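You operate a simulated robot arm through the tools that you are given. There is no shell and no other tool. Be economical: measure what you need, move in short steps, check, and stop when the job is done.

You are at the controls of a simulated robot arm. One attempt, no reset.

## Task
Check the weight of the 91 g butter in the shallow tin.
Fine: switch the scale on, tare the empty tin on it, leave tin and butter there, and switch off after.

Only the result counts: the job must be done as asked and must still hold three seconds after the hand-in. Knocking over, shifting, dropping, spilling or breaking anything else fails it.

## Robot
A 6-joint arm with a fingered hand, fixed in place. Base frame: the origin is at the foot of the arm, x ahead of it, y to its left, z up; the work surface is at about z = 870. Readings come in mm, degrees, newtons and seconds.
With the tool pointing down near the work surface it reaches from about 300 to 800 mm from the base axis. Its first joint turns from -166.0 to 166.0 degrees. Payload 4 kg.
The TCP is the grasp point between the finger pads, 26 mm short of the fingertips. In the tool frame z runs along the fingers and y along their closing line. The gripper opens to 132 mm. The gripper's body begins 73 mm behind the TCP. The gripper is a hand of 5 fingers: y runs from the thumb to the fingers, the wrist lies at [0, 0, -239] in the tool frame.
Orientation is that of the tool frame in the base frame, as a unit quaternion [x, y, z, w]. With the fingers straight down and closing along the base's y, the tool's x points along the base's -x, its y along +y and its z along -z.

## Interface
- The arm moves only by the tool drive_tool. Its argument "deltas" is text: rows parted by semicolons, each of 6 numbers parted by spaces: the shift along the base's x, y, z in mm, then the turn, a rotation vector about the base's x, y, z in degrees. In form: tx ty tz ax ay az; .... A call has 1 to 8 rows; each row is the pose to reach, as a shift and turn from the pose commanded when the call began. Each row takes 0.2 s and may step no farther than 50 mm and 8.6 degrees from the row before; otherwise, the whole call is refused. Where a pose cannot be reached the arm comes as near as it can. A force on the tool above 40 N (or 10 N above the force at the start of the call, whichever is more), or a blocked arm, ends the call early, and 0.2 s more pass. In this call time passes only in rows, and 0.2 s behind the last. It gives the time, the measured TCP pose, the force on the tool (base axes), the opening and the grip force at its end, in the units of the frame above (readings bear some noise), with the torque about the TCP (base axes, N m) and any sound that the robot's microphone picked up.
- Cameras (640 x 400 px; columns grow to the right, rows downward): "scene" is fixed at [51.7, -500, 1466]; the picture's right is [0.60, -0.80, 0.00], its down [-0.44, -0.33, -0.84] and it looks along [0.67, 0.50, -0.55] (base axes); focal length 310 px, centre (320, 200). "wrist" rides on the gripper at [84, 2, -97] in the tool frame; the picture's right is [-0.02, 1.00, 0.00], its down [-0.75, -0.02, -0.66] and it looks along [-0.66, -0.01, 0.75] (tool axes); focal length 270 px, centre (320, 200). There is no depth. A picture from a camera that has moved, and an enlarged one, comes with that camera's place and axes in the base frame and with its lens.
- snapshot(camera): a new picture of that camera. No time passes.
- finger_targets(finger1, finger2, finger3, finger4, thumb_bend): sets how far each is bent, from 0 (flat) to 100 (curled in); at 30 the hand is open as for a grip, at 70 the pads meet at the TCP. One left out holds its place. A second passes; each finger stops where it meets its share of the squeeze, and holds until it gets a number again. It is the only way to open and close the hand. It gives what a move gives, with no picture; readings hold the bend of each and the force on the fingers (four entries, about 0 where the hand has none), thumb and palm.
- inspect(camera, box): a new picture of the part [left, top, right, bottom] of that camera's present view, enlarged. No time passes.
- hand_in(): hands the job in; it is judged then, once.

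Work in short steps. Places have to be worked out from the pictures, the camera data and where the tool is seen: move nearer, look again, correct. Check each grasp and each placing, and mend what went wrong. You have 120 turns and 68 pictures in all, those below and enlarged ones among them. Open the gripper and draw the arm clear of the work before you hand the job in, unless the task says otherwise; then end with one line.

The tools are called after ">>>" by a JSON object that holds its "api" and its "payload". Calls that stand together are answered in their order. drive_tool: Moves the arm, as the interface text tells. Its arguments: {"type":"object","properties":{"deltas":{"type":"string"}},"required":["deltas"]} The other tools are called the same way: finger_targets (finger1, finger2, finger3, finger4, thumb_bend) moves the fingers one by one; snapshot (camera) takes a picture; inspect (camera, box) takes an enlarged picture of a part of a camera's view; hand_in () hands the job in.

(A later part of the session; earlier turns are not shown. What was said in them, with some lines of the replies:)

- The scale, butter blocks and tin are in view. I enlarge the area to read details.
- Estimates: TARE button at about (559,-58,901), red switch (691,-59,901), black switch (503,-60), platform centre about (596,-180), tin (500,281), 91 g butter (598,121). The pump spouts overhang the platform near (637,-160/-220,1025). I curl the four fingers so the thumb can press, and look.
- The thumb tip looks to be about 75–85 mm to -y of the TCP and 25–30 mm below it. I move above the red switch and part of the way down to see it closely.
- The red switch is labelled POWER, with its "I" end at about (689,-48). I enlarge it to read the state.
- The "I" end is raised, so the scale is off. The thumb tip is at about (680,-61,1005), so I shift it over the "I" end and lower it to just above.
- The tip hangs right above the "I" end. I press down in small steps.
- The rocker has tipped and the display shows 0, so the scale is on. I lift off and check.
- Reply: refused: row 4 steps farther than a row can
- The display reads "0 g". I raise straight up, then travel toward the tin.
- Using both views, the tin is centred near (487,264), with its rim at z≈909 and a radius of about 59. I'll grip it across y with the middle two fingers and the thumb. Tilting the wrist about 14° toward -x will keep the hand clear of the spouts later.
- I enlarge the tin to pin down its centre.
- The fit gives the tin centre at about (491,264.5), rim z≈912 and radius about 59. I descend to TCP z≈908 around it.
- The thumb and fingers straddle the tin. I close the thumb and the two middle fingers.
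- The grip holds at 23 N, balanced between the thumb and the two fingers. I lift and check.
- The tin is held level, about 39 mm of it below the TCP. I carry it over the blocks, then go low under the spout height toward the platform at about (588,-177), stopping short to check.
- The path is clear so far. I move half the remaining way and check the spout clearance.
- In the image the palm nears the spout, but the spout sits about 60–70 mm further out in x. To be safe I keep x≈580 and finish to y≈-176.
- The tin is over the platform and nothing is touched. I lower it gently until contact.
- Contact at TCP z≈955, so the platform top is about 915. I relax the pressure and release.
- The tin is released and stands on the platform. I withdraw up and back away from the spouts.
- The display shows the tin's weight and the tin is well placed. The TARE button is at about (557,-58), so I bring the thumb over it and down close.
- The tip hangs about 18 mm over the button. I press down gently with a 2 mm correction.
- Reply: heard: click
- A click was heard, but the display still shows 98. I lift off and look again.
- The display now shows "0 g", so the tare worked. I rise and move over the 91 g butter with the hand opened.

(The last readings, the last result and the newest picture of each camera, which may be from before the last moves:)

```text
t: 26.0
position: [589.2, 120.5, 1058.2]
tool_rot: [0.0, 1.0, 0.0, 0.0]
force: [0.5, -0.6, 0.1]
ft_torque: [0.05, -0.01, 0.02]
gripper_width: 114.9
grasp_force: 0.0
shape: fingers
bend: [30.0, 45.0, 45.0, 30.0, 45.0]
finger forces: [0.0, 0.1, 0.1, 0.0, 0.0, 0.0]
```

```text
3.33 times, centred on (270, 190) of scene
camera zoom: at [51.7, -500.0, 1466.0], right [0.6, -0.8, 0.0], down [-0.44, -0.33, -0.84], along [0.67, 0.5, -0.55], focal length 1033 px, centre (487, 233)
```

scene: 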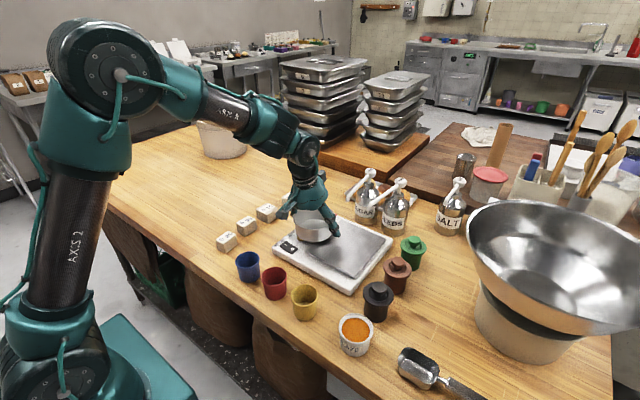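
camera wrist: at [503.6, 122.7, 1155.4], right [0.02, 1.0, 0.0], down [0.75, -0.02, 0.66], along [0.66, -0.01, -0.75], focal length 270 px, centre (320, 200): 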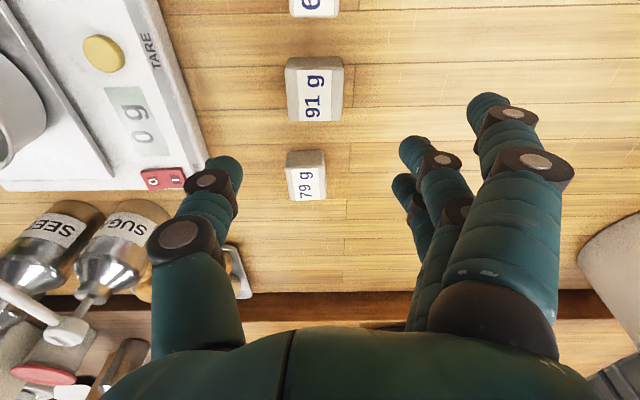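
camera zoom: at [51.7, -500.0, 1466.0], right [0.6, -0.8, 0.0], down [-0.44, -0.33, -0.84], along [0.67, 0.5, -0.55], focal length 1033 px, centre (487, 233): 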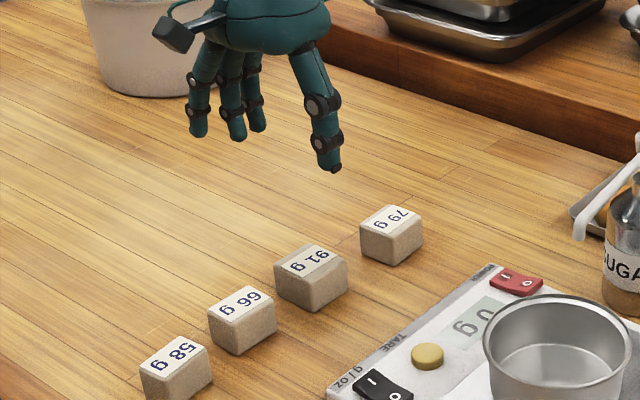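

The 91 g butter is roughly 47×50×40 mm, centred near (594,116) with its top at about z 906. I tilt 14°, open the gripping fingers and go down above it.

>>> {"api": "drive_tool", "payload": {"deltas": "2 -2 -35 0 -7 0; 4 -4 -70 0 -14 0; 4 -4 -100 0 -14 0"}}

>>> {"api": "finger_targets", "payload": {"finger1": 15, "finger2": 38, "finger3": 38, "finger4": 15, "thumb_bend": 38}}

>>> {"api": "snapshot", "payload": {"camera": "wrist"}}

>>> {"api": "inspect", "payload": {"camera": "scene", "box": [210, 150, 330, 240]}}

```text
t: 26.8
position: [594.0, 115.4, 958.7]
tool_rot: [0.0, 0.992, -0.001, 0.123]
force: [0.7, 0.1, 0.0]
ft_torque: [-0.01, 0.01, 0.01]
gripper_width: 114.9
grasp_force: 0.1
shape: fingers
bend: [30.0, 45.0, 45.0, 30.0, 45.0]
finger forces: [0.1, 0.0, 0.0, 0.1, 0.0, 0.1]
```

```text
t: 27.8
position: [593.5, 115.9, 958.8]
tool_rot: [0.0, 0.992, 0.0, 0.122]
force: [0.2, 0.7, -0.4]
ft_torque: [0.0, -0.01, -0.02]
gripper_width: 141.2
grasp_force: 0.0
shape: fingers
bend: [15.0, 38.0, 38.0, 15.0, 38.0]
finger forces: [0.0, 0.0, 0.1, 0.0, 0.1, 0.0]
```

```text
24 pictures are left
camera wrist: at [486.9, 118.3, 1032.1], right [0.02, 1.0, 0.01], down [0.57, -0.02, 0.82], along [0.82, -0.01, -0.57], focal length 270 px, centre (320, 200)
```

wrist: 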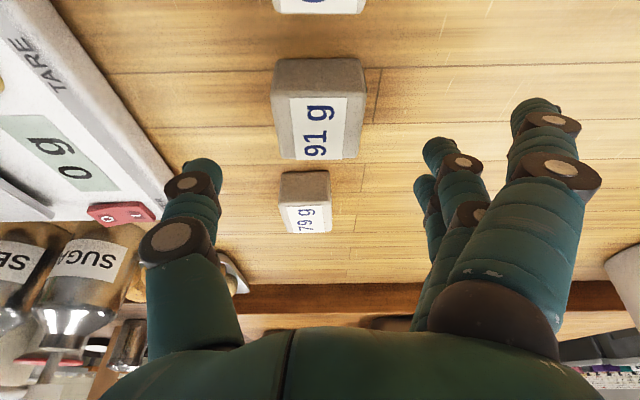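

```text
4.44 times, centred on (270, 195) of scene
camera zoom: at [51.7, -500.0, 1466.0], right [0.6, -0.8, 0.0], down [-0.44, -0.33, -0.84], along [0.67, 0.5, -0.55], focal length 1377 px, centre (542, 222)
```

zoom: 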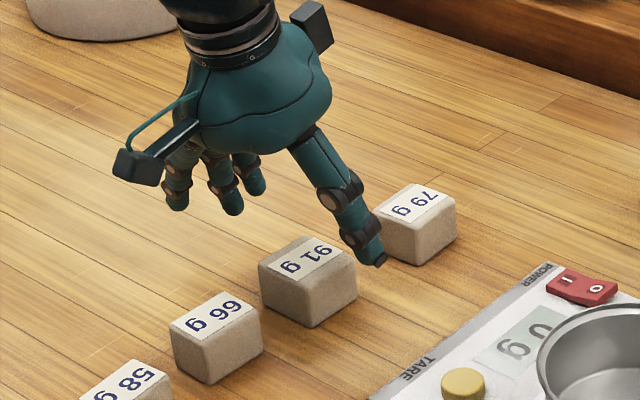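

The butter is centred at about (596,116) and the fingers straddle it. I descend to TCP z≈907.

>>> {"api": "drive_tool", "payload": {"deltas": "2 1 -20 0 0 0; 2 1 -38 0 0 0; 2 1 -52 0 0 0"}}

>>> {"api": "finger_targets", "payload": {"finger2": 65, "finger3": 65, "thumb_bend": 65}}

>>> {"api": "snapshot", "payload": {"camera": "wrist"}}

>>> {"api": "inspect", "payload": {"camera": "scene", "box": [210, 150, 330, 240]}}

```text
t: 28.6
position: [596.6, 117.7, 905.7]
tool_rot: [0.0, 0.993, -0.001, 0.121]
force: [0.7, -0.1, -0.2]
ft_torque: [0.01, -0.02, -0.02]
gripper_width: 140.9
grasp_force: 0.0
shape: fingers
bend: [15.0, 38.0, 38.0, 15.0, 38.0]
finger forces: [0.0, 0.1, 0.0, 0.1, 0.1, 0.0]
```

```text
t: 29.6
position: [595.4, 117.4, 907.2]
tool_rot: [0.0, 0.993, 0.0, 0.122]
force: [0.1, -0.6, 0.0]
ft_torque: [0.03, 0.0, -0.02]
gripper_width: 113.8
grasp_force: 13.3
shape: fingers
bend: [15.0, 56.0, 56.0, 15.0, 59.0]
finger forces: [0.0, 6.7, 6.7, 0.0, 13.2, 0.0]
```

```text
22 pictures are left
camera wrist: at [489.4, 119.4, 980.3], right [0.02, 1.0, 0.01], down [0.57, -0.02, 0.82], along [0.82, -0.01, -0.57], focal length 270 px, centre (320, 200)
```

wrist: 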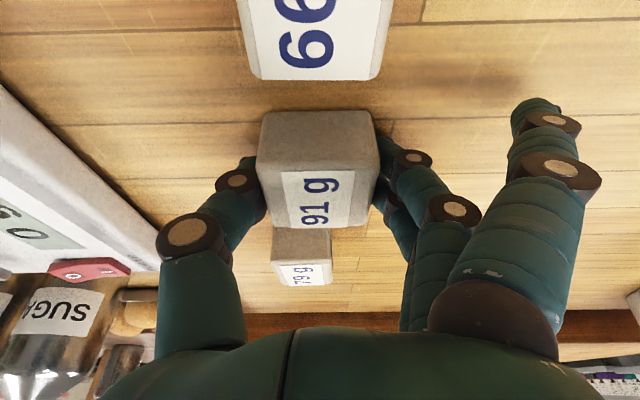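

```text
4.44 times, centred on (270, 195) of scene
camera zoom: at [51.7, -500.0, 1466.0], right [0.6, -0.8, 0.0], down [-0.44, -0.33, -0.84], along [0.67, 0.5, -0.55], focal length 1377 px, centre (542, 222)
```

zoom: 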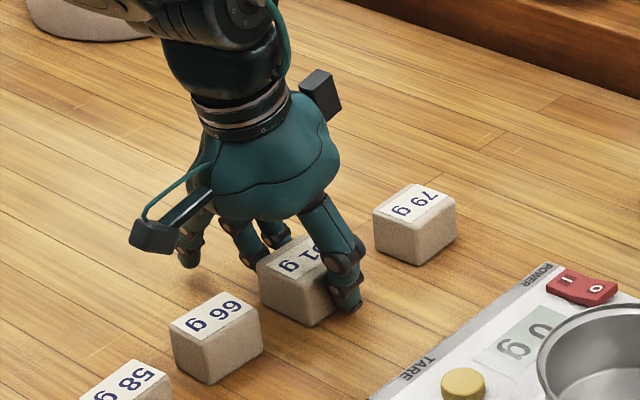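

The butter is gripped at 13 N. I lift it and check.

>>> {"api": "drive_tool", "payload": {"deltas": "0 0 10 0 0 0; 0 0 40 0 0 0; 0 0 80 0 0 0; 0 0 120 0 0 0"}}

>>> {"api": "snapshot", "payload": {"camera": "wrist"}}

```text
t: 30.6
position: [594.5, 115.4, 1027.5]
tool_rot: [0.0, 0.993, 0.001, 0.121]
force: [-0.3, 0.4, -1.3]
ft_torque: [0.0, -0.01, 0.01]
gripper_width: 113.7
grasp_force: 13.1
shape: fingers
bend: [15.0, 56.0, 56.0, 15.0, 59.0]
finger forces: [0.0, 6.7, 6.6, 0.1, 13.2, 0.0]
```

```text
20 pictures are left
camera wrist: at [488.7, 118.8, 1101.3], right [0.02, 1.0, 0.0], down [0.57, -0.02, 0.82], along [0.82, -0.01, -0.57], focal length 270 px, centre (320, 200)
```

wrist: 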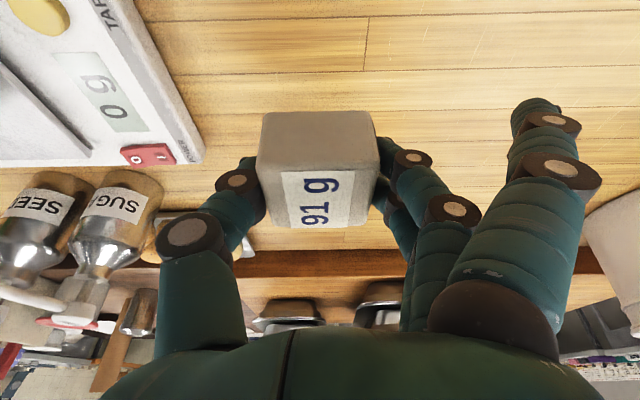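

The butter hangs level. I carry it above the tin at about z 1025, with the hand tilted and below the spouts in x.

>>> {"api": "drive_tool", "payload": {"deltas": "-8 -45 0 0 0 0; -16 -92 0 0 0 0; -22 -140 0 0 0 0; -24 -187 0 0 0 0; -24 -232 0 0 0 0; -21 -272 -4 0 0 0; -19 -292 -8 0 0 0"}}

>>> {"api": "snapshot", "payload": {"camera": "wrist"}}

>>> {"api": "inspect", "payload": {"camera": "scene", "box": [260, 140, 420, 270]}}

```text
t: 32.2
position: [576.7, -174.5, 1019.6]
tool_rot: [-0.001, 0.993, 0.0, 0.122]
force: [0.2, -0.7, -1.0]
ft_torque: [0.03, -0.01, 0.01]
gripper_width: 113.8
grasp_force: 13.2
shape: fingers
bend: [15.0, 56.0, 56.0, 15.0, 59.0]
finger forces: [0.0, 6.5, 6.6, 0.0, 13.2, 0.0]
```

```text
19 pictures are left
camera wrist: at [469.7, -172.9, 1093.4], right [0.02, 1.0, 0.01], down [0.57, -0.01, 0.82], along [0.82, -0.01, -0.57], focal length 270 px, centre (320, 200)
```

wrist: 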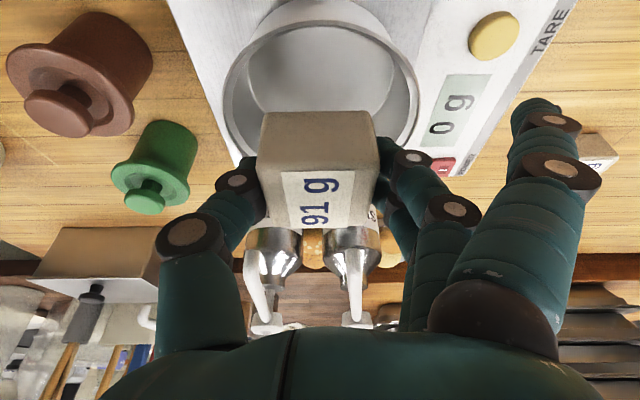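

```text
3.08 times, centred on (340, 205) of scene
camera zoom: at [51.7, -500.0, 1466.0], right [0.6, -0.8, 0.0], down [-0.44, -0.33, -0.84], along [0.67, 0.5, -0.55], focal length 954 px, centre (258, 185)
```

zoom: 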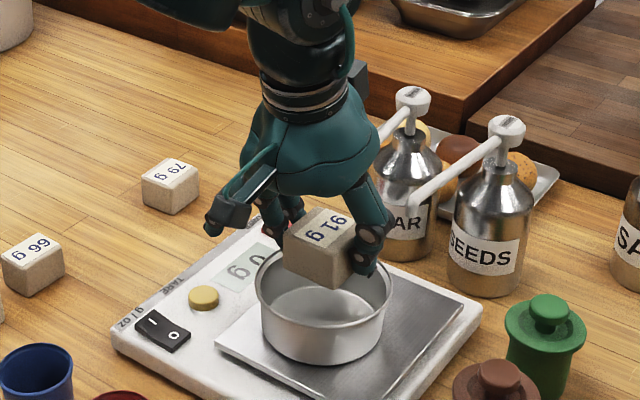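

The butter is centred over the tin in both axes. I lower it in steps with force watched.

>>> {"api": "drive_tool", "payload": {"deltas": "0 0 -15 0 0 0; 0 0 -30 0 0 0; 0 0 -42 0 0 0; 0 0 -52 0 0 0; 0 0 -58 0 0 0"}}

>>> {"api": "snapshot", "payload": {"camera": "wrist"}}

>>> {"api": "inspect", "payload": {"camera": "scene", "box": [260, 140, 420, 270]}}

```text
t: 33.4
position: [577.0, -175.2, 962.5]
tool_rot: [-0.001, 0.992, -0.001, 0.124]
force: [1.0, 2.7, 13.6]
ft_torque: [-0.32, 0.02, 0.06]
gripper_width: 113.4
grasp_force: 43.9
shape: fingers
bend: [15.0, 54.0, 56.0, 15.0, 60.0]
finger forces: [0.0, 34.2, 6.7, 0.0, 45.6, 0.1]
```

```text
17 pictures are left
camera wrist: at [470.5, -172.4, 1035.9], right [0.02, 1.0, 0.0], down [0.57, -0.01, 0.82], along [0.82, -0.01, -0.57], focal length 270 px, centre (320, 200)
```

wrist: 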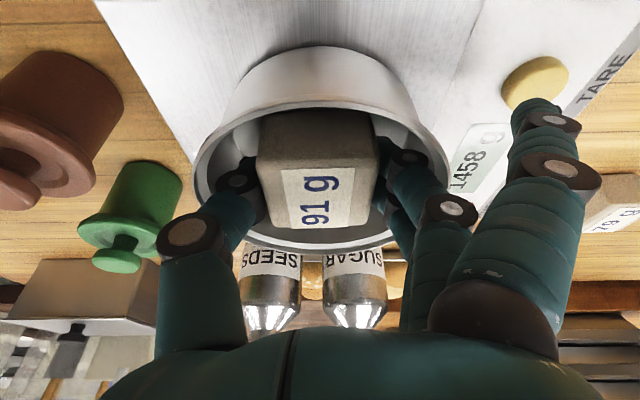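

```text
3.08 times, centred on (340, 205) of scene
camera zoom: at [51.7, -500.0, 1466.0], right [0.6, -0.8, 0.0], down [-0.44, -0.33, -0.84], along [0.67, 0.5, -0.55], focal length 954 px, centre (258, 185)
```

zoom: 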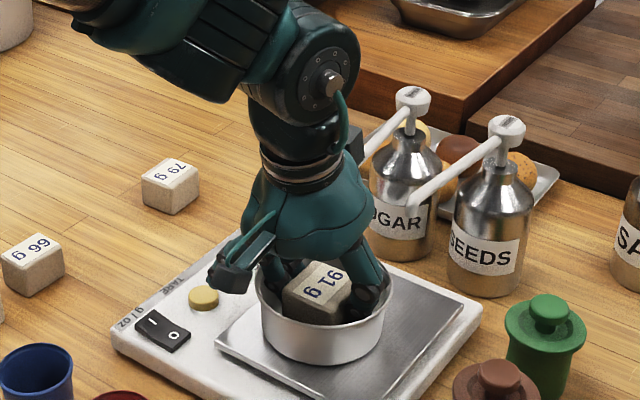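

Finger 2 reads 34 N, so it's bearing on the tin's wall or rim. I raise 5 mm and shift slightly to relieve it.

>>> {"api": "drive_tool", "payload": {"deltas": "0 0 5 0 0 0; 2 -2 5 0 0 0"}}

>>> {"api": "inspect", "payload": {"camera": "wrist", "box": [180, 40, 500, 260]}}

```text
t: 34.0
position: [578.0, -177.6, 964.9]
tool_rot: [0.0, 0.993, 0.001, 0.12]
force: [-0.6, 0.2, -0.2]
ft_torque: [0.0, -0.01, 0.0]
gripper_width: 113.7
grasp_force: 23.0
shape: fingers
bend: [15.0, 54.0, 56.0, 15.0, 60.0]
finger forces: [0.0, 16.1, 6.6, 0.1, 22.8, 0.0]
```

```text
1.82 times, centred on (340, 150) of wrist
camera zoom: at [472.3, -174.5, 1039.5], right [0.02, 1.0, 0.01], down [0.57, -0.02, 0.82], along [0.82, -0.01, -0.57], focal length 491 px, centre (284, 291)
```

zoom: 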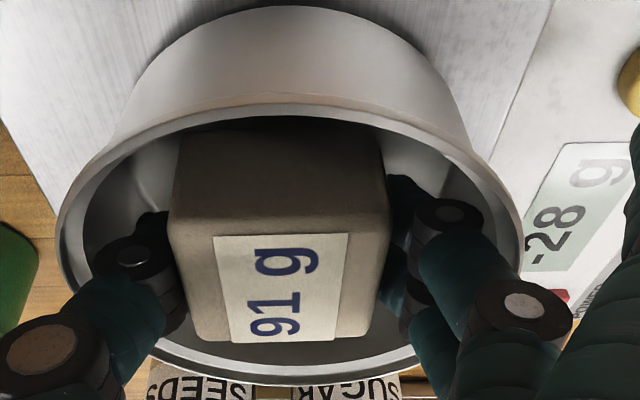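

The load is relieved. I lower 3 mm again at the shifted position to see whether the floor is reached.

>>> {"api": "drive_tool", "payload": {"deltas": "0 0 -2 0 0 0; 0 0 -4 0 0 0"}}

>>> {"api": "inspect", "payload": {"camera": "scene", "box": [300, 190, 380, 250]}}

```text
t: 34.6
position: [577.9, -176.5, 963.1]
tool_rot: [0.0, 0.993, 0.001, 0.121]
force: [0.0, 1.2, 8.9]
ft_torque: [-0.32, 0.03, -0.01]
gripper_width: 113.6
grasp_force: 38.3
shape: fingers
bend: [15.0, 54.0, 56.0, 15.0, 60.0]
finger forces: [0.0, 30.4, 6.5, 0.0, 40.3, 0.1]
```

```text
6.67 times, centred on (340, 220) of scene
camera zoom: at [51.7, -500.0, 1466.0], right [0.6, -0.8, 0.0], down [-0.44, -0.33, -0.84], along [0.67, 0.5, -0.55], focal length 2066 px, centre (187, 67)
```

zoom: 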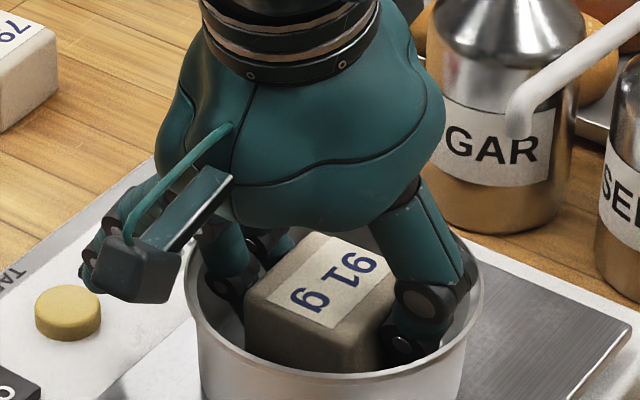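

The torque puts the contact about 36 mm toward the thumb side, so the thumb is on the rim. I raise and shift 5 mm to +y, then lower.

>>> {"api": "drive_tool", "payload": {"deltas": "0 0 5 0 0 0; 0 5 5 0 0 0; 0 5 1 0 0 0; 0 5 -2 0 0 0"}}

```text
t: 35.6
position: [579.7, -171.9, 961.6]
tool_rot: [-0.001, 0.992, -0.001, 0.123]
force: [-2.3, 2.9, 21.9]
ft_torque: [-0.28, 0.19, 0.0]
gripper_width: 113.3
grasp_force: 51.8
shape: fingers
bend: [15.0, 53.0, 56.0, 15.0, 60.0]
finger forces: [0.0, 39.7, 9.5, 0.0, 54.4, 0.1]
```

The contact is now near the centre, so the butter is most likely on the floor. I relieve the pressure slightly and open a little to release.

>>> {"api": "drive_tool", "payload": {"deltas": "0 0 3 0 0 0"}}

>>> {"api": "finger_targets", "payload": {"finger2": 52, "finger3": 52, "thumb_bend": 55}}

>>> {"api": "inspect", "payload": {"camera": "wrist", "box": [180, 40, 500, 260]}}

```text
t: 36.0
position: [578.3, -172.4, 961.6]
tool_rot: [0.002, 0.993, 0.0, 0.12]
force: [0.3, -0.1, -0.2]
ft_torque: [-0.09, -0.05, -0.01]
gripper_width: 113.2
grasp_force: 43.2
shape: fingers
bend: [15.0, 53.0, 56.0, 15.0, 60.0]
finger forces: [0.0, 34.3, 9.6, 0.0, 43.2, 0.0]
```

```text
t: 37.0
position: [578.6, -171.9, 963.3]
tool_rot: [0.0, 0.993, 0.0, 0.122]
force: [-0.2, 0.4, -1.5]
ft_torque: [0.01, 0.03, 0.0]
gripper_width: 111.6
grasp_force: 28.0
shape: fingers
bend: [15.0, 50.0, 53.0, 15.0, 55.0]
finger forces: [0.1, 20.7, 7.3, 0.1, 26.8, 0.1]
```

```text
1.82 times, centred on (340, 150) of wrist
camera zoom: at [472.6, -169.6, 1036.4], right [0.02, 1.0, 0.01], down [0.57, -0.02, 0.82], along [0.82, -0.01, -0.57], focal length 491 px, centre (284, 291)
```

zoom: 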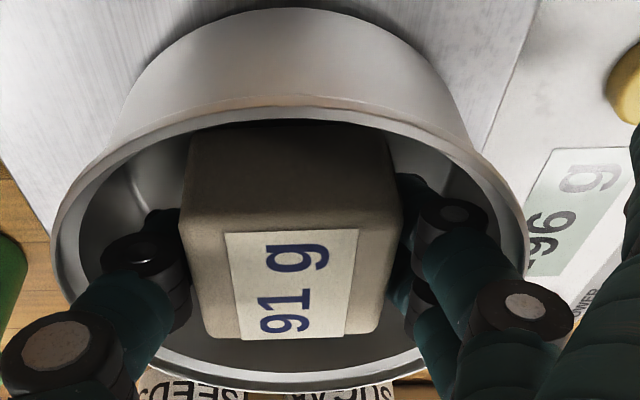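

The display reads about -96, so the tin is nearly lifted: fingers, butter and tin are wedged together. I lower to rest the tin, then open a bit more to free the butter.

>>> {"api": "drive_tool", "payload": {"deltas": "0 0 -2 0 0 0; 0 0 -4 0 0 0"}}

>>> {"api": "finger_targets", "payload": {"finger2": 46, "finger3": 46, "thumb_bend": 53}}

```text
t: 37.6
position: [580.1, -172.5, 959.7]
tool_rot: [0.0, 0.992, -0.001, 0.124]
force: [-1.5, 2.7, 21.1]
ft_torque: [-0.27, 0.13, -0.14]
gripper_width: 111.5
grasp_force: 36.0
shape: fingers
bend: [15.0, 50.0, 53.0, 15.0, 55.0]
finger forces: [0.0, 24.5, 9.9, 0.0, 37.7, 0.0]
```

```text
t: 38.6
position: [578.4, -173.2, 958.7]
tool_rot: [0.0, 0.993, -0.001, 0.122]
force: [-0.4, -4.2, 17.7]
ft_torque: [-0.54, 0.08, 0.07]
gripper_width: 110.3
grasp_force: 30.9
shape: fingers
bend: [15.0, 48.0, 50.0, 15.0, 54.0]
finger forces: [0.0, 20.6, 10.6, 0.0, 30.3, 0.0]
```

The fingers stop short of their targets, so they press outward on the tin wall and the butter should be free. I close slightly to find the neutral gap.

>>> {"api": "finger_targets", "payload": {"finger2": 52, "finger3": 53, "thumb_bend": 57}}

>>> {"api": "drive_tool", "payload": {"deltas": "0 0 2 0 0 0"}}

>>> {"api": "inspect", "payload": {"camera": "wrist", "box": [180, 40, 500, 260]}}

```text
t: 39.6
position: [578.7, -170.4, 959.1]
tool_rot: [0.0, 0.993, 0.0, 0.121]
force: [-0.3, 2.8, 8.4]
ft_torque: [-0.36, 0.01, -0.03]
gripper_width: 111.3
grasp_force: 21.9
shape: fingers
bend: [15.0, 51.0, 52.0, 15.0, 56.0]
finger forces: [0.0, 12.2, 8.3, 0.1, 23.6, 0.1]
```

```text
t: 40.0
position: [577.5, -170.3, 960.2]
tool_rot: [0.0, 0.993, 0.0, 0.121]
force: [-0.5, -0.3, 0.8]
ft_torque: [-0.08, 0.04, -0.05]
gripper_width: 111.3
grasp_force: 17.8
shape: fingers
bend: [15.0, 51.0, 52.0, 15.0, 56.0]
finger forces: [0.0, 10.7, 7.0, 0.1, 17.1, 0.1]
```

```text
1.82 times, centred on (340, 150) of wrist
camera zoom: at [471.9, -169.6, 1034.1], right [0.02, 1.0, 0.01], down [0.57, -0.02, 0.82], along [0.82, -0.01, -0.57], focal length 491 px, centre (284, 291)
```

zoom: 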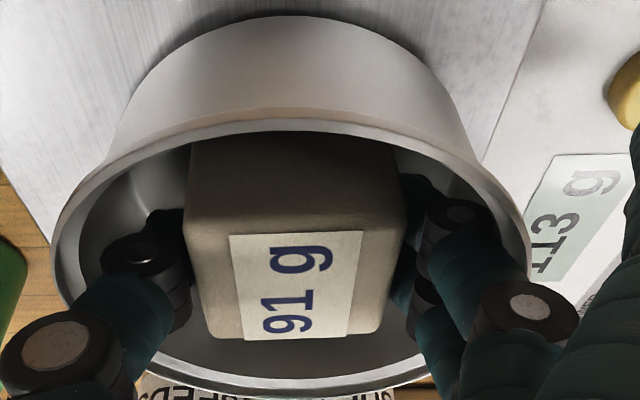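

Now the fingers press inward lightly, with their bends below target, and the display shows about 113, so tin and butter rest on the scale. The neutral point lies near 50/51/55.

>>> {"api": "finger_targets", "payload": {"finger2": 50, "finger3": 51, "thumb_bend": 55}}

```text
t: 41.0
position: [577.4, -171.9, 960.1]
tool_rot: [0.0, 0.993, 0.0, 0.122]
force: [-0.1, -0.7, 0.3]
ft_torque: [-0.14, -0.02, 0.06]
gripper_width: 111.1
grasp_force: 12.8
shape: fingers
bend: [15.0, 50.0, 52.0, 15.0, 56.0]
finger forces: [0.0, 7.3, 6.0, 0.0, 12.7, 0.0]
```

There is almost no gap at this depth. I regrip the butter lightly and raise about 9 mm, so thinner finger parts sit at the rim before opening.

>>> {"api": "finger_targets", "payload": {"finger2": 54, "finger3": 54, "thumb_bend": 58}}

>>> {"api": "drive_tool", "payload": {"deltas": "0 0 3 0 0 0; 0 0 6 0 0 0; 0 0 9 0 0 0"}}

>>> {"api": "inspect", "payload": {"camera": "wrist", "box": [180, 40, 500, 260]}}

```text
t: 42.0
position: [577.4, -172.9, 961.6]
tool_rot: [0.0, 0.993, 0.0, 0.121]
force: [0.6, -0.1, -0.2]
ft_torque: [0.01, -0.01, 0.06]
gripper_width: 111.3
grasp_force: 12.2
shape: fingers
bend: [15.0, 52.0, 53.0, 15.0, 56.0]
finger forces: [0.1, 7.7, 5.1, 0.1, 12.5, 0.0]
```

```text
t: 42.8
position: [578.8, -172.4, 970.0]
tool_rot: [0.001, 0.993, 0.0, 0.122]
force: [0.6, -0.1, -1.6]
ft_torque: [-0.03, -0.03, 0.01]
gripper_width: 111.5
grasp_force: 11.4
shape: fingers
bend: [15.0, 52.0, 53.0, 15.0, 56.0]
finger forces: [0.0, 7.0, 4.4, 0.0, 10.8, 0.1]
```

```text
1.82 times, centred on (340, 150) of wrist
camera zoom: at [472.4, -169.6, 1043.6], right [0.02, 1.0, 0.0], down [0.57, -0.02, 0.82], along [0.82, -0.01, -0.57], focal length 491 px, centre (284, 291)
```

zoom: 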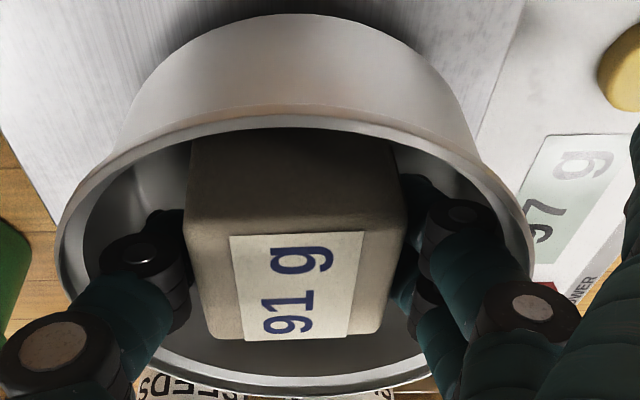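

The tin came up along with the hand, so it is still wedged. I set it back down and squeeze the butter firmly so the fingers pull inward off the tin wall.

>>> {"api": "drive_tool", "payload": {"deltas": "0 0 -4 0 0 0; 0 0 -7 0 0 0; 0 0 -9 0 0 0"}}

>>> {"api": "finger_targets", "payload": {"finger2": 66, "finger3": 66, "thumb_bend": 66}}

```text
t: 43.6
position: [579.1, -169.9, 961.0]
tool_rot: [0.0, 0.993, 0.0, 0.121]
force: [0.3, 0.8, 3.5]
ft_torque: [-0.16, 0.01, -0.05]
gripper_width: 111.2
grasp_force: 14.7
shape: fingers
bend: [15.0, 52.0, 53.0, 15.0, 57.0]
finger forces: [0.0, 8.3, 5.3, 0.0, 15.7, 0.0]
```

```text
t: 44.6
position: [579.2, -172.4, 960.8]
tool_rot: [-0.001, 0.993, 0.0, 0.122]
force: [0.1, 0.1, -0.7]
ft_torque: [-0.02, 0.01, -0.01]
gripper_width: 111.5
grasp_force: 15.6
shape: fingers
bend: [15.0, 54.0, 54.0, 15.0, 61.0]
finger forces: [0.0, 8.7, 7.1, 0.1, 15.9, 0.0]
```

With a firm squeeze the bends match the original grasp of the butter. I raise it and check the tin stays.

>>> {"api": "drive_tool", "payload": {"deltas": "0 0 3 0 0 0; 0 0 7 0 0 0; 0 0 11 0 0 0"}}

>>> {"api": "snapshot", "payload": {"camera": "wrist"}}

```text
t: 45.4
position: [579.9, -171.3, 972.7]
tool_rot: [0.0, 0.993, 0.0, 0.122]
force: [0.5, -0.1, -1.3]
ft_torque: [0.0, -0.01, -0.01]
gripper_width: 111.8
grasp_force: 13.3
shape: fingers
bend: [15.0, 54.0, 54.0, 15.0, 61.0]
finger forces: [0.0, 6.7, 6.4, 0.0, 13.1, 0.1]
```

```text
10 pictures are left
camera wrist: at [472.6, -169.2, 1045.5], right [0.02, 1.0, 0.0], down [0.57, -0.02, 0.82], along [0.82, -0.01, -0.57], focal length 270 px, centre (320, 200)
```

wrist: 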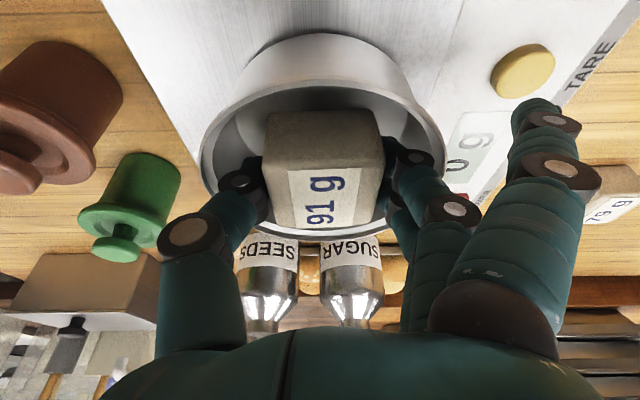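

The tin stays put and the display reads 0, so the butter is free of it. By rim geometry the tin's centre is about 9 mm further in +x than the hand, which explains the tight fit. I shift +8 mm in x and lower slightly.

>>> {"api": "drive_tool", "payload": {"deltas": "4 0 0 0 0 0; 8 0 0 0 0 0; 8 0 -3 0 0 0; 8 0 -6 0 0 0"}}

```text
t: 46.4
position: [586.2, -172.2, 966.0]
tool_rot: [0.0, 0.993, 0.001, 0.122]
force: [0.1, 0.5, 0.2]
ft_torque: [-0.03, 0.04, 0.04]
gripper_width: 111.7
grasp_force: 14.5
shape: fingers
bend: [15.0, 54.0, 54.0, 15.0, 61.0]
finger forces: [0.0, 6.7, 7.7, 0.0, 15.0, 0.0]
```

A slight touch begins here. I go back up 2 mm and open a little to let the butter drop the last few millimetres.

>>> {"api": "drive_tool", "payload": {"deltas": "0 0 3 0 0 0"}}

>>> {"api": "finger_targets", "payload": {"finger2": 49, "finger3": 49, "thumb_bend": 57}}

```text
t: 46.8
position: [587.7, -171.6, 968.6]
tool_rot: [0.0, 0.993, 0.0, 0.122]
force: [0.1, -0.1, -0.6]
ft_torque: [0.03, -0.01, 0.0]
gripper_width: 111.9
grasp_force: 13.9
shape: fingers
bend: [15.0, 54.0, 54.0, 15.0, 61.0]
finger forces: [0.0, 6.5, 6.8, 0.0, 13.4, 0.1]
```

```text
t: 47.8
position: [586.5, -172.6, 968.6]
tool_rot: [-0.001, 0.993, 0.001, 0.121]
force: [-1.0, -1.1, 1.7]
ft_torque: [-0.22, -0.01, -0.05]
gripper_width: 109.8
grasp_force: 8.3
shape: fingers
bend: [15.0, 51.0, 51.0, 15.0, 57.0]
finger forces: [0.0, 3.5, 4.7, 0.0, 8.1, 0.1]
```

The fingers now press outward, so the butter should have been let go. I set them to about neutral and check the readings and picture.

>>> {"api": "finger_targets", "payload": {"finger2": 51.5, "finger3": 51.5, "thumb_bend": 58}}

>>> {"api": "snapshot", "payload": {"camera": "wrist"}}

```text
t: 48.8
position: [586.6, -172.9, 969.0]
tool_rot: [0.0, 0.993, 0.0, 0.122]
force: [-0.4, -0.3, -0.6]
ft_torque: [-0.08, -0.04, 0.02]
gripper_width: 110.0
grasp_force: 4.5
shape: fingers
bend: [15.0, 51.0, 51.0, 15.0, 57.0]
finger forces: [0.1, 1.6, 2.7, 0.1, 4.2, 0.0]
```

```text
9 pictures are left
camera wrist: at [480.6, -169.2, 1042.2], right [0.02, 1.0, 0.01], down [0.57, -0.02, 0.82], along [0.82, -0.01, -0.57], focal length 270 px, centre (320, 200)
```

wrist: 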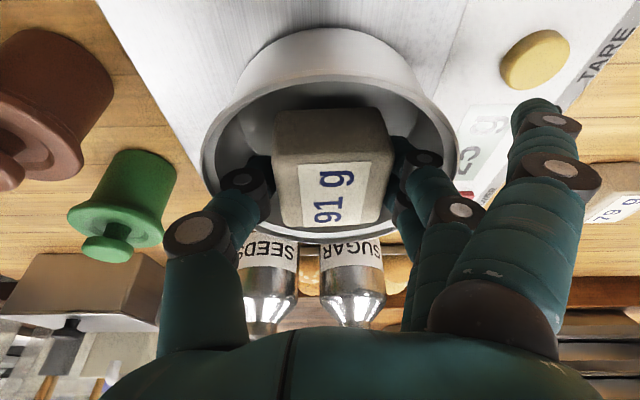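

The butter is still lightly held while the finger joints touch the rim. I regrip firmly, rise about 8 mm so the joints clear the rim, and then open.

>>> {"api": "finger_targets", "payload": {"finger2": 66, "finger3": 66, "thumb_bend": 66}}

>>> {"api": "drive_tool", "payload": {"deltas": "0 0 3 0 0 0; 0 0 6 0 0 0; 0 0 9 0 0 0"}}

>>> {"api": "inspect", "payload": {"camera": "scene", "box": [270, 150, 390, 250]}}

```text
t: 49.8
position: [586.4, -171.2, 968.3]
tool_rot: [-0.001, 0.993, 0.0, 0.122]
force: [0.2, -0.6, -0.2]
ft_torque: [-0.03, -0.01, -0.02]
gripper_width: 110.9
grasp_force: 13.1
shape: fingers
bend: [15.0, 54.0, 54.0, 15.0, 61.0]
finger forces: [0.0, 6.6, 6.6, 0.0, 13.5, 0.1]
```

```text
t: 50.6
position: [588.2, -171.4, 977.7]
tool_rot: [0.001, 0.993, 0.0, 0.122]
force: [0.0, 0.3, -1.4]
ft_torque: [-0.01, -0.01, -0.01]
gripper_width: 111.4
grasp_force: 13.3
shape: fingers
bend: [15.0, 54.0, 54.0, 15.0, 61.0]
finger forces: [0.1, 6.5, 6.5, 0.1, 13.0, 0.0]
```

```text
4.00 times, centred on (330, 200) of scene
camera zoom: at [51.7, -500.0, 1466.0], right [0.6, -0.8, 0.0], down [-0.44, -0.33, -0.84], along [0.67, 0.5, -0.55], focal length 1240 px, centre (280, 200)
```

zoom: 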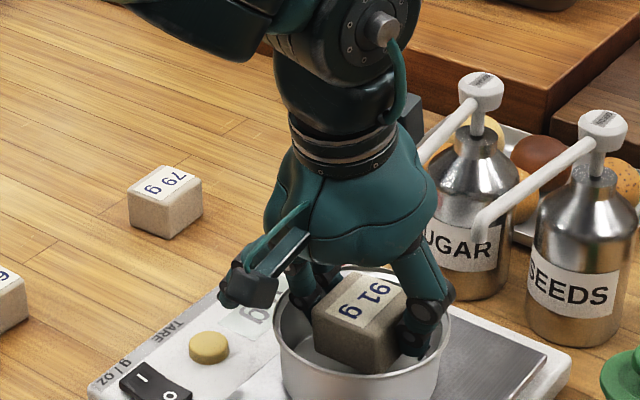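

The butter is well inside the tin outline and the hand is clear of the rim joints. I open now.

>>> {"api": "finger_targets", "payload": {"finger2": 47, "finger3": 47, "thumb_bend": 53}}

>>> {"api": "inspect", "payload": {"camera": "wrist", "box": [180, 40, 500, 260]}}

```text
t: 51.6
position: [587.4, -170.7, 977.4]
tool_rot: [0.001, 0.992, 0.0, 0.123]
force: [-0.2, 0.8, 5.8]
ft_torque: [0.13, -0.02, 0.02]
gripper_width: 113.5
grasp_force: 5.0
shape: fingers
bend: [15.0, 48.0, 49.0, 15.0, 54.0]
finger forces: [0.1, 3.8, 1.6, 0.0, 4.3, 0.1]
```

```text
1.82 times, centred on (340, 150) of wrist
camera zoom: at [480.7, -169.3, 1051.4], right [0.02, 1.0, 0.0], down [0.57, -0.02, 0.82], along [0.82, -0.01, -0.57], focal length 491 px, centre (284, 291)
```

zoom: 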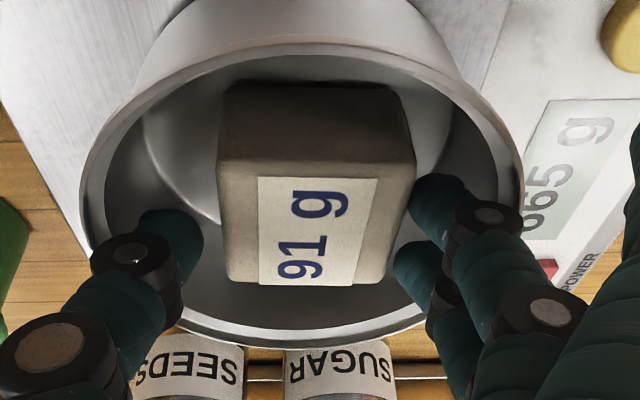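

The butter has dropped into the tin, with the fingers only leaning lightly on the rim. I raise straight up slowly and check that nothing follows.

>>> {"api": "drive_tool", "payload": {"deltas": "0 0 4 0 0 0; 0 0 9 0 0 0; 0 0 15 0 0 0; -2 0 25 0 0 0"}}

>>> {"api": "inspect", "payload": {"camera": "scene", "box": [270, 150, 390, 250]}}

```text
t: 52.6
position: [585.4, -171.2, 1003.4]
tool_rot: [0.0, 0.993, 0.001, 0.122]
force: [-0.2, 0.2, -0.5]
ft_torque: [0.02, 0.01, 0.03]
gripper_width: 116.3
grasp_force: 0.0
shape: fingers
bend: [15.0, 47.0, 47.0, 15.0, 53.0]
finger forces: [0.0, 0.1, 0.0, 0.1, 0.1, 0.0]
```

```text
4.00 times, centred on (330, 200) of scene
camera zoom: at [51.7, -500.0, 1466.0], right [0.6, -0.8, 0.0], down [-0.44, -0.33, -0.84], along [0.67, 0.5, -0.55], focal length 1240 px, centre (280, 200)
```

zoom: 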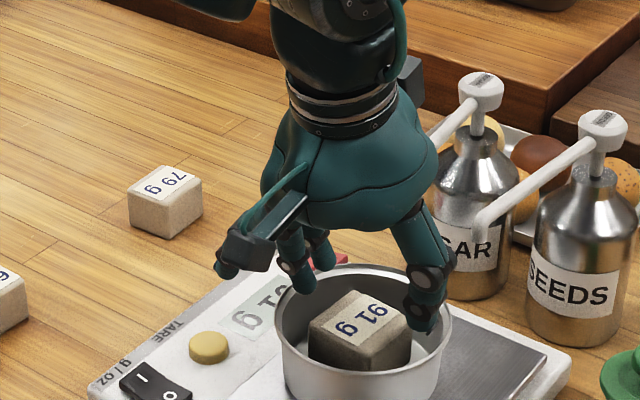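

The butter lies flat in the tin and the display appears to read 91 g. I withdraw up and back, then go around to the power switch with the fingers curled.

>>> {"api": "drive_tool", "payload": {"deltas": "-12 0 35 0 0 0; -30 0 70 0 0 0; -45 10 100 0 0 0; -45 50 110 0 7 0; -30 90 115 0 14 0; 0 128 115 0 14 0; 35 155 110 0 14 0; 70 177 100 0 14 0"}}

>>> {"api": "finger_targets", "payload": {"finger1": 100, "finger2": 100, "finger3": 100, "finger4": 100, "thumb_bend": 30}}

>>> {"api": "inspect", "payload": {"camera": "scene", "box": [270, 180, 390, 270]}}

```text
t: 54.4
position: [655.7, 4.4, 1104.0]
tool_rot: [0.0, 1.0, 0.0, 0.0]
force: [0.0, 0.0, 0.3]
ft_torque: [0.01, -0.01, 0.01]
gripper_width: 116.6
grasp_force: 0.1
shape: fingers
bend: [15.0, 47.0, 47.0, 15.0, 53.0]
finger forces: [0.1, 0.1, 0.0, 0.0, 0.1, 0.1]
```

```text
t: 55.4
position: [655.5, 5.4, 1103.8]
tool_rot: [0.0, 1.0, 0.0, 0.0]
force: [0.4, -0.1, 0.4]
ft_torque: [0.0, 0.01, -0.02]
gripper_width: 64.5
grasp_force: 0.1
shape: fingers
bend: [100.0, 100.0, 100.0, 100.0, 30.0]
finger forces: [0.1, 0.0, 0.0, 0.1, 0.0, 0.0]
```

```text
4.44 times, centred on (330, 225) of scene
camera zoom: at [51.7, -500.0, 1466.0], right [0.6, -0.8, 0.0], down [-0.44, -0.33, -0.84], along [0.67, 0.5, -0.55], focal length 1377 px, centre (276, 89)
```

zoom: 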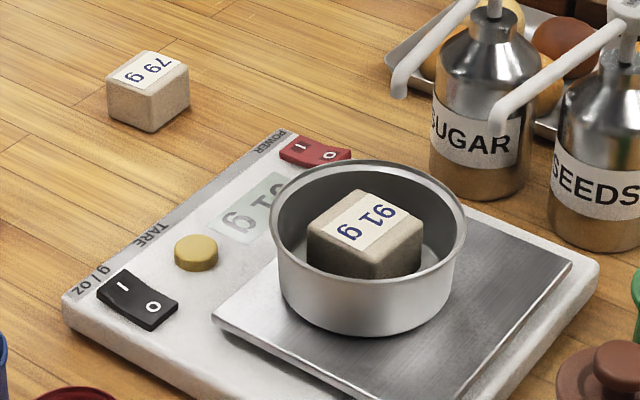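

The display shows 91 g, and butter, tin and switches look fine. The raised "O" end is at about (689,-73), so I move the thumb over it and down close.

>>> {"api": "drive_tool", "payload": {"deltas": "20 1 -35 0 0 0; 34 1 -70 0 0 0; 34 1 -105 0 0 0; 34 1 -135 0 0 0; 34 1 -153 0 0 0"}}

>>> {"api": "inspect", "payload": {"camera": "wrist", "box": [80, 80, 320, 230]}}

```text
t: 56.6
position: [690.1, 6.5, 949.4]
tool_rot: [0.0, 1.0, 0.0, 0.0]
force: [-0.8, 0.5, 0.1]
ft_torque: [0.01, 0.01, 0.0]
gripper_width: 64.8
grasp_force: 0.0
shape: fingers
bend: [100.0, 100.0, 100.0, 100.0, 30.0]
finger forces: [0.1, 0.1, 0.0, 0.1, 0.1, 0.0]
```

```text
2.67 times, centred on (200, 155) of wrist
camera zoom: at [603.8, 8.6, 1046.6], right [0.02, 1.0, 0.0], down [0.75, -0.02, 0.66], along [0.66, -0.01, -0.75], focal length 721 px, centre (640, 320)
```

zoom: 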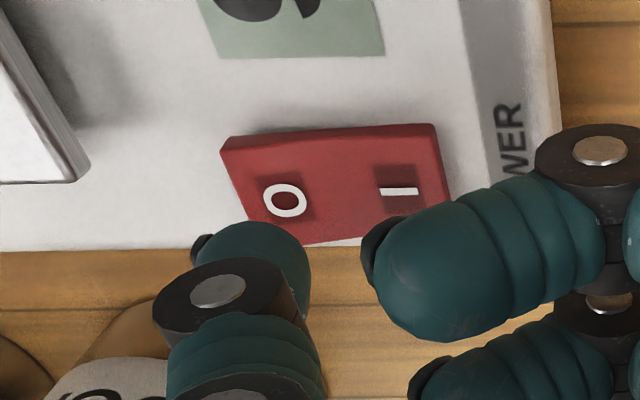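

The thumb tip is slightly outside the "O" mark. I correct by 2–3 mm in y and press.

>>> {"api": "drive_tool", "payload": {"deltas": "-1 3 -6 0 0 0; -1 3 -11 0 0 0; -1 3 -15 0 0 0; -1 3 -18 0 0 0; -1 3 -21 0 0 0"}}

>>> {"api": "drive_tool", "payload": {"deltas": "0 0 20 0 0 0; 0 0 60 0 0 0; -5 15 100 0 0 0; -25 50 125 0 0 0; -50 90 140 0 0 0; -75 125 150 0 0 0"}}

>>> {"api": "inspect", "payload": {"camera": "scene", "box": [250, 150, 430, 290]}}

```text
t: 57.8
position: [687.9, 10.1, 931.0]
tool_rot: [0.0, 1.0, 0.0, 0.001]
force: [-0.7, 2.7, 9.3]
ft_torque: [-0.72, 0.03, -0.03]
gripper_width: 65.4
grasp_force: 4.8
shape: fingers
bend: [100.0, 100.0, 100.0, 100.0, 29.0]
finger forces: [0.0, 0.0, 0.1, 0.1, 9.5, 0.1]
```

```text
t: 59.2
position: [613.0, 134.8, 1079.0]
tool_rot: [0.001, 1.0, 0.0, -0.001]
force: [0.6, 0.5, -0.3]
ft_torque: [0.01, 0.01, -0.02]
gripper_width: 64.8
grasp_force: 0.0
shape: fingers
bend: [100.0, 100.0, 100.0, 100.0, 30.0]
finger forces: [0.0, 0.0, 0.0, 0.0, 0.0, 0.0]
```

```text
2.86 times, centred on (340, 220) of scene
camera zoom: at [51.7, -500.0, 1466.0], right [0.6, -0.8, 0.0], down [-0.44, -0.33, -0.84], along [0.67, 0.5, -0.55], focal length 885 px, centre (263, 143)
```

zoom: 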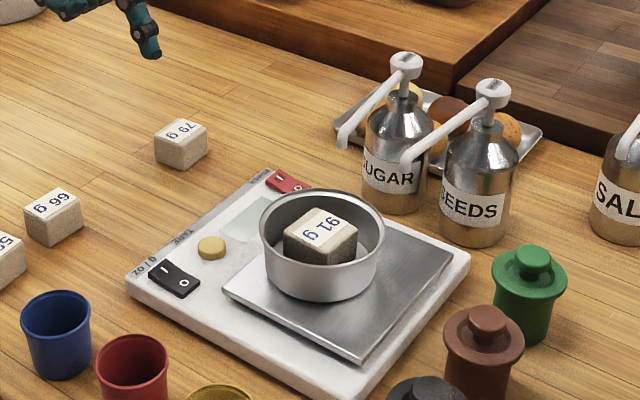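

The display is blank, so the scale is off, and tin and butter stand on it. I open the hand and take a last wide look.

>>> {"api": "finger_targets", "payload": {"finger1": 30, "finger2": 30, "finger3": 30, "finger4": 30, "thumb_bend": 30}}

>>> {"api": "drive_tool", "payload": {"deltas": "-20 0 30 0 0 0; -40 0 60 0 0 0; -60 0 90 0 0 0"}}

>>> {"api": "snapshot", "payload": {"camera": "wrist"}}

>>> {"api": "snapshot", "payload": {"camera": "scene"}}

```text
t: 60.2
position: [611.9, 133.8, 1078.0]
tool_rot: [0.0, 1.0, 0.0, 0.0]
force: [-0.3, 0.0, -0.1]
ft_torque: [0.01, 0.01, 0.01]
gripper_width: 139.0
grasp_force: 0.1
shape: fingers
bend: [30.0, 30.0, 30.0, 30.0, 30.0]
finger forces: [0.0, 0.0, 0.0, 0.0, 0.0, 0.0]
```

```text
t: 61.0
position: [553.0, 133.0, 1168.1]
tool_rot: [0.0, 1.0, 0.0, -0.001]
force: [1.0, -0.8, -0.3]
ft_torque: [-0.02, 0.0, -0.03]
gripper_width: 139.2
grasp_force: 0.1
shape: fingers
bend: [30.0, 30.0, 30.0, 30.0, 30.0]
finger forces: [0.0, 0.1, 0.0, 0.0, 0.0, 0.0]
```

```text
2 pictures are left
camera wrist: at [467.4, 136.2, 1265.6], right [0.02, 1.0, 0.0], down [0.75, -0.02, 0.66], along [0.66, -0.01, -0.75], focal length 270 px, centre (320, 200)
```

wrist: 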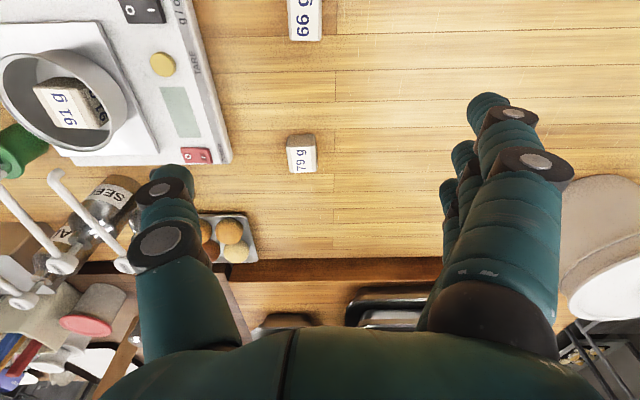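

```text
1 pictures are left
```

scene: 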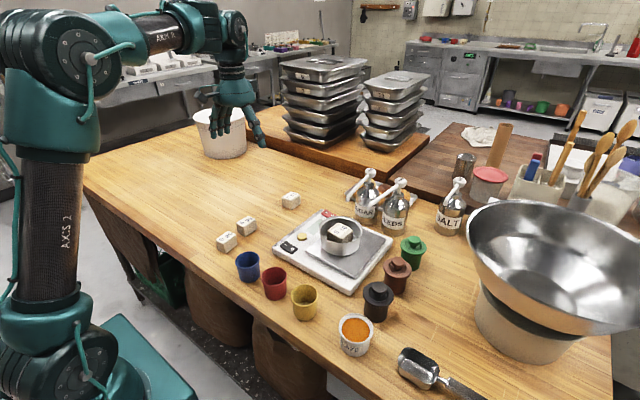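

The display is blank, the tin and butter are on the scale, nothing else has moved, and the hand is open and clear. I hand in.

>>> {"api": "hand_in", "payload": {}}

```text
The job is handed in.
```

I switched the scale on, tared it with the empty tin, weighed the butter (the display read 91 g), then switched it off and left tin and butter on it.
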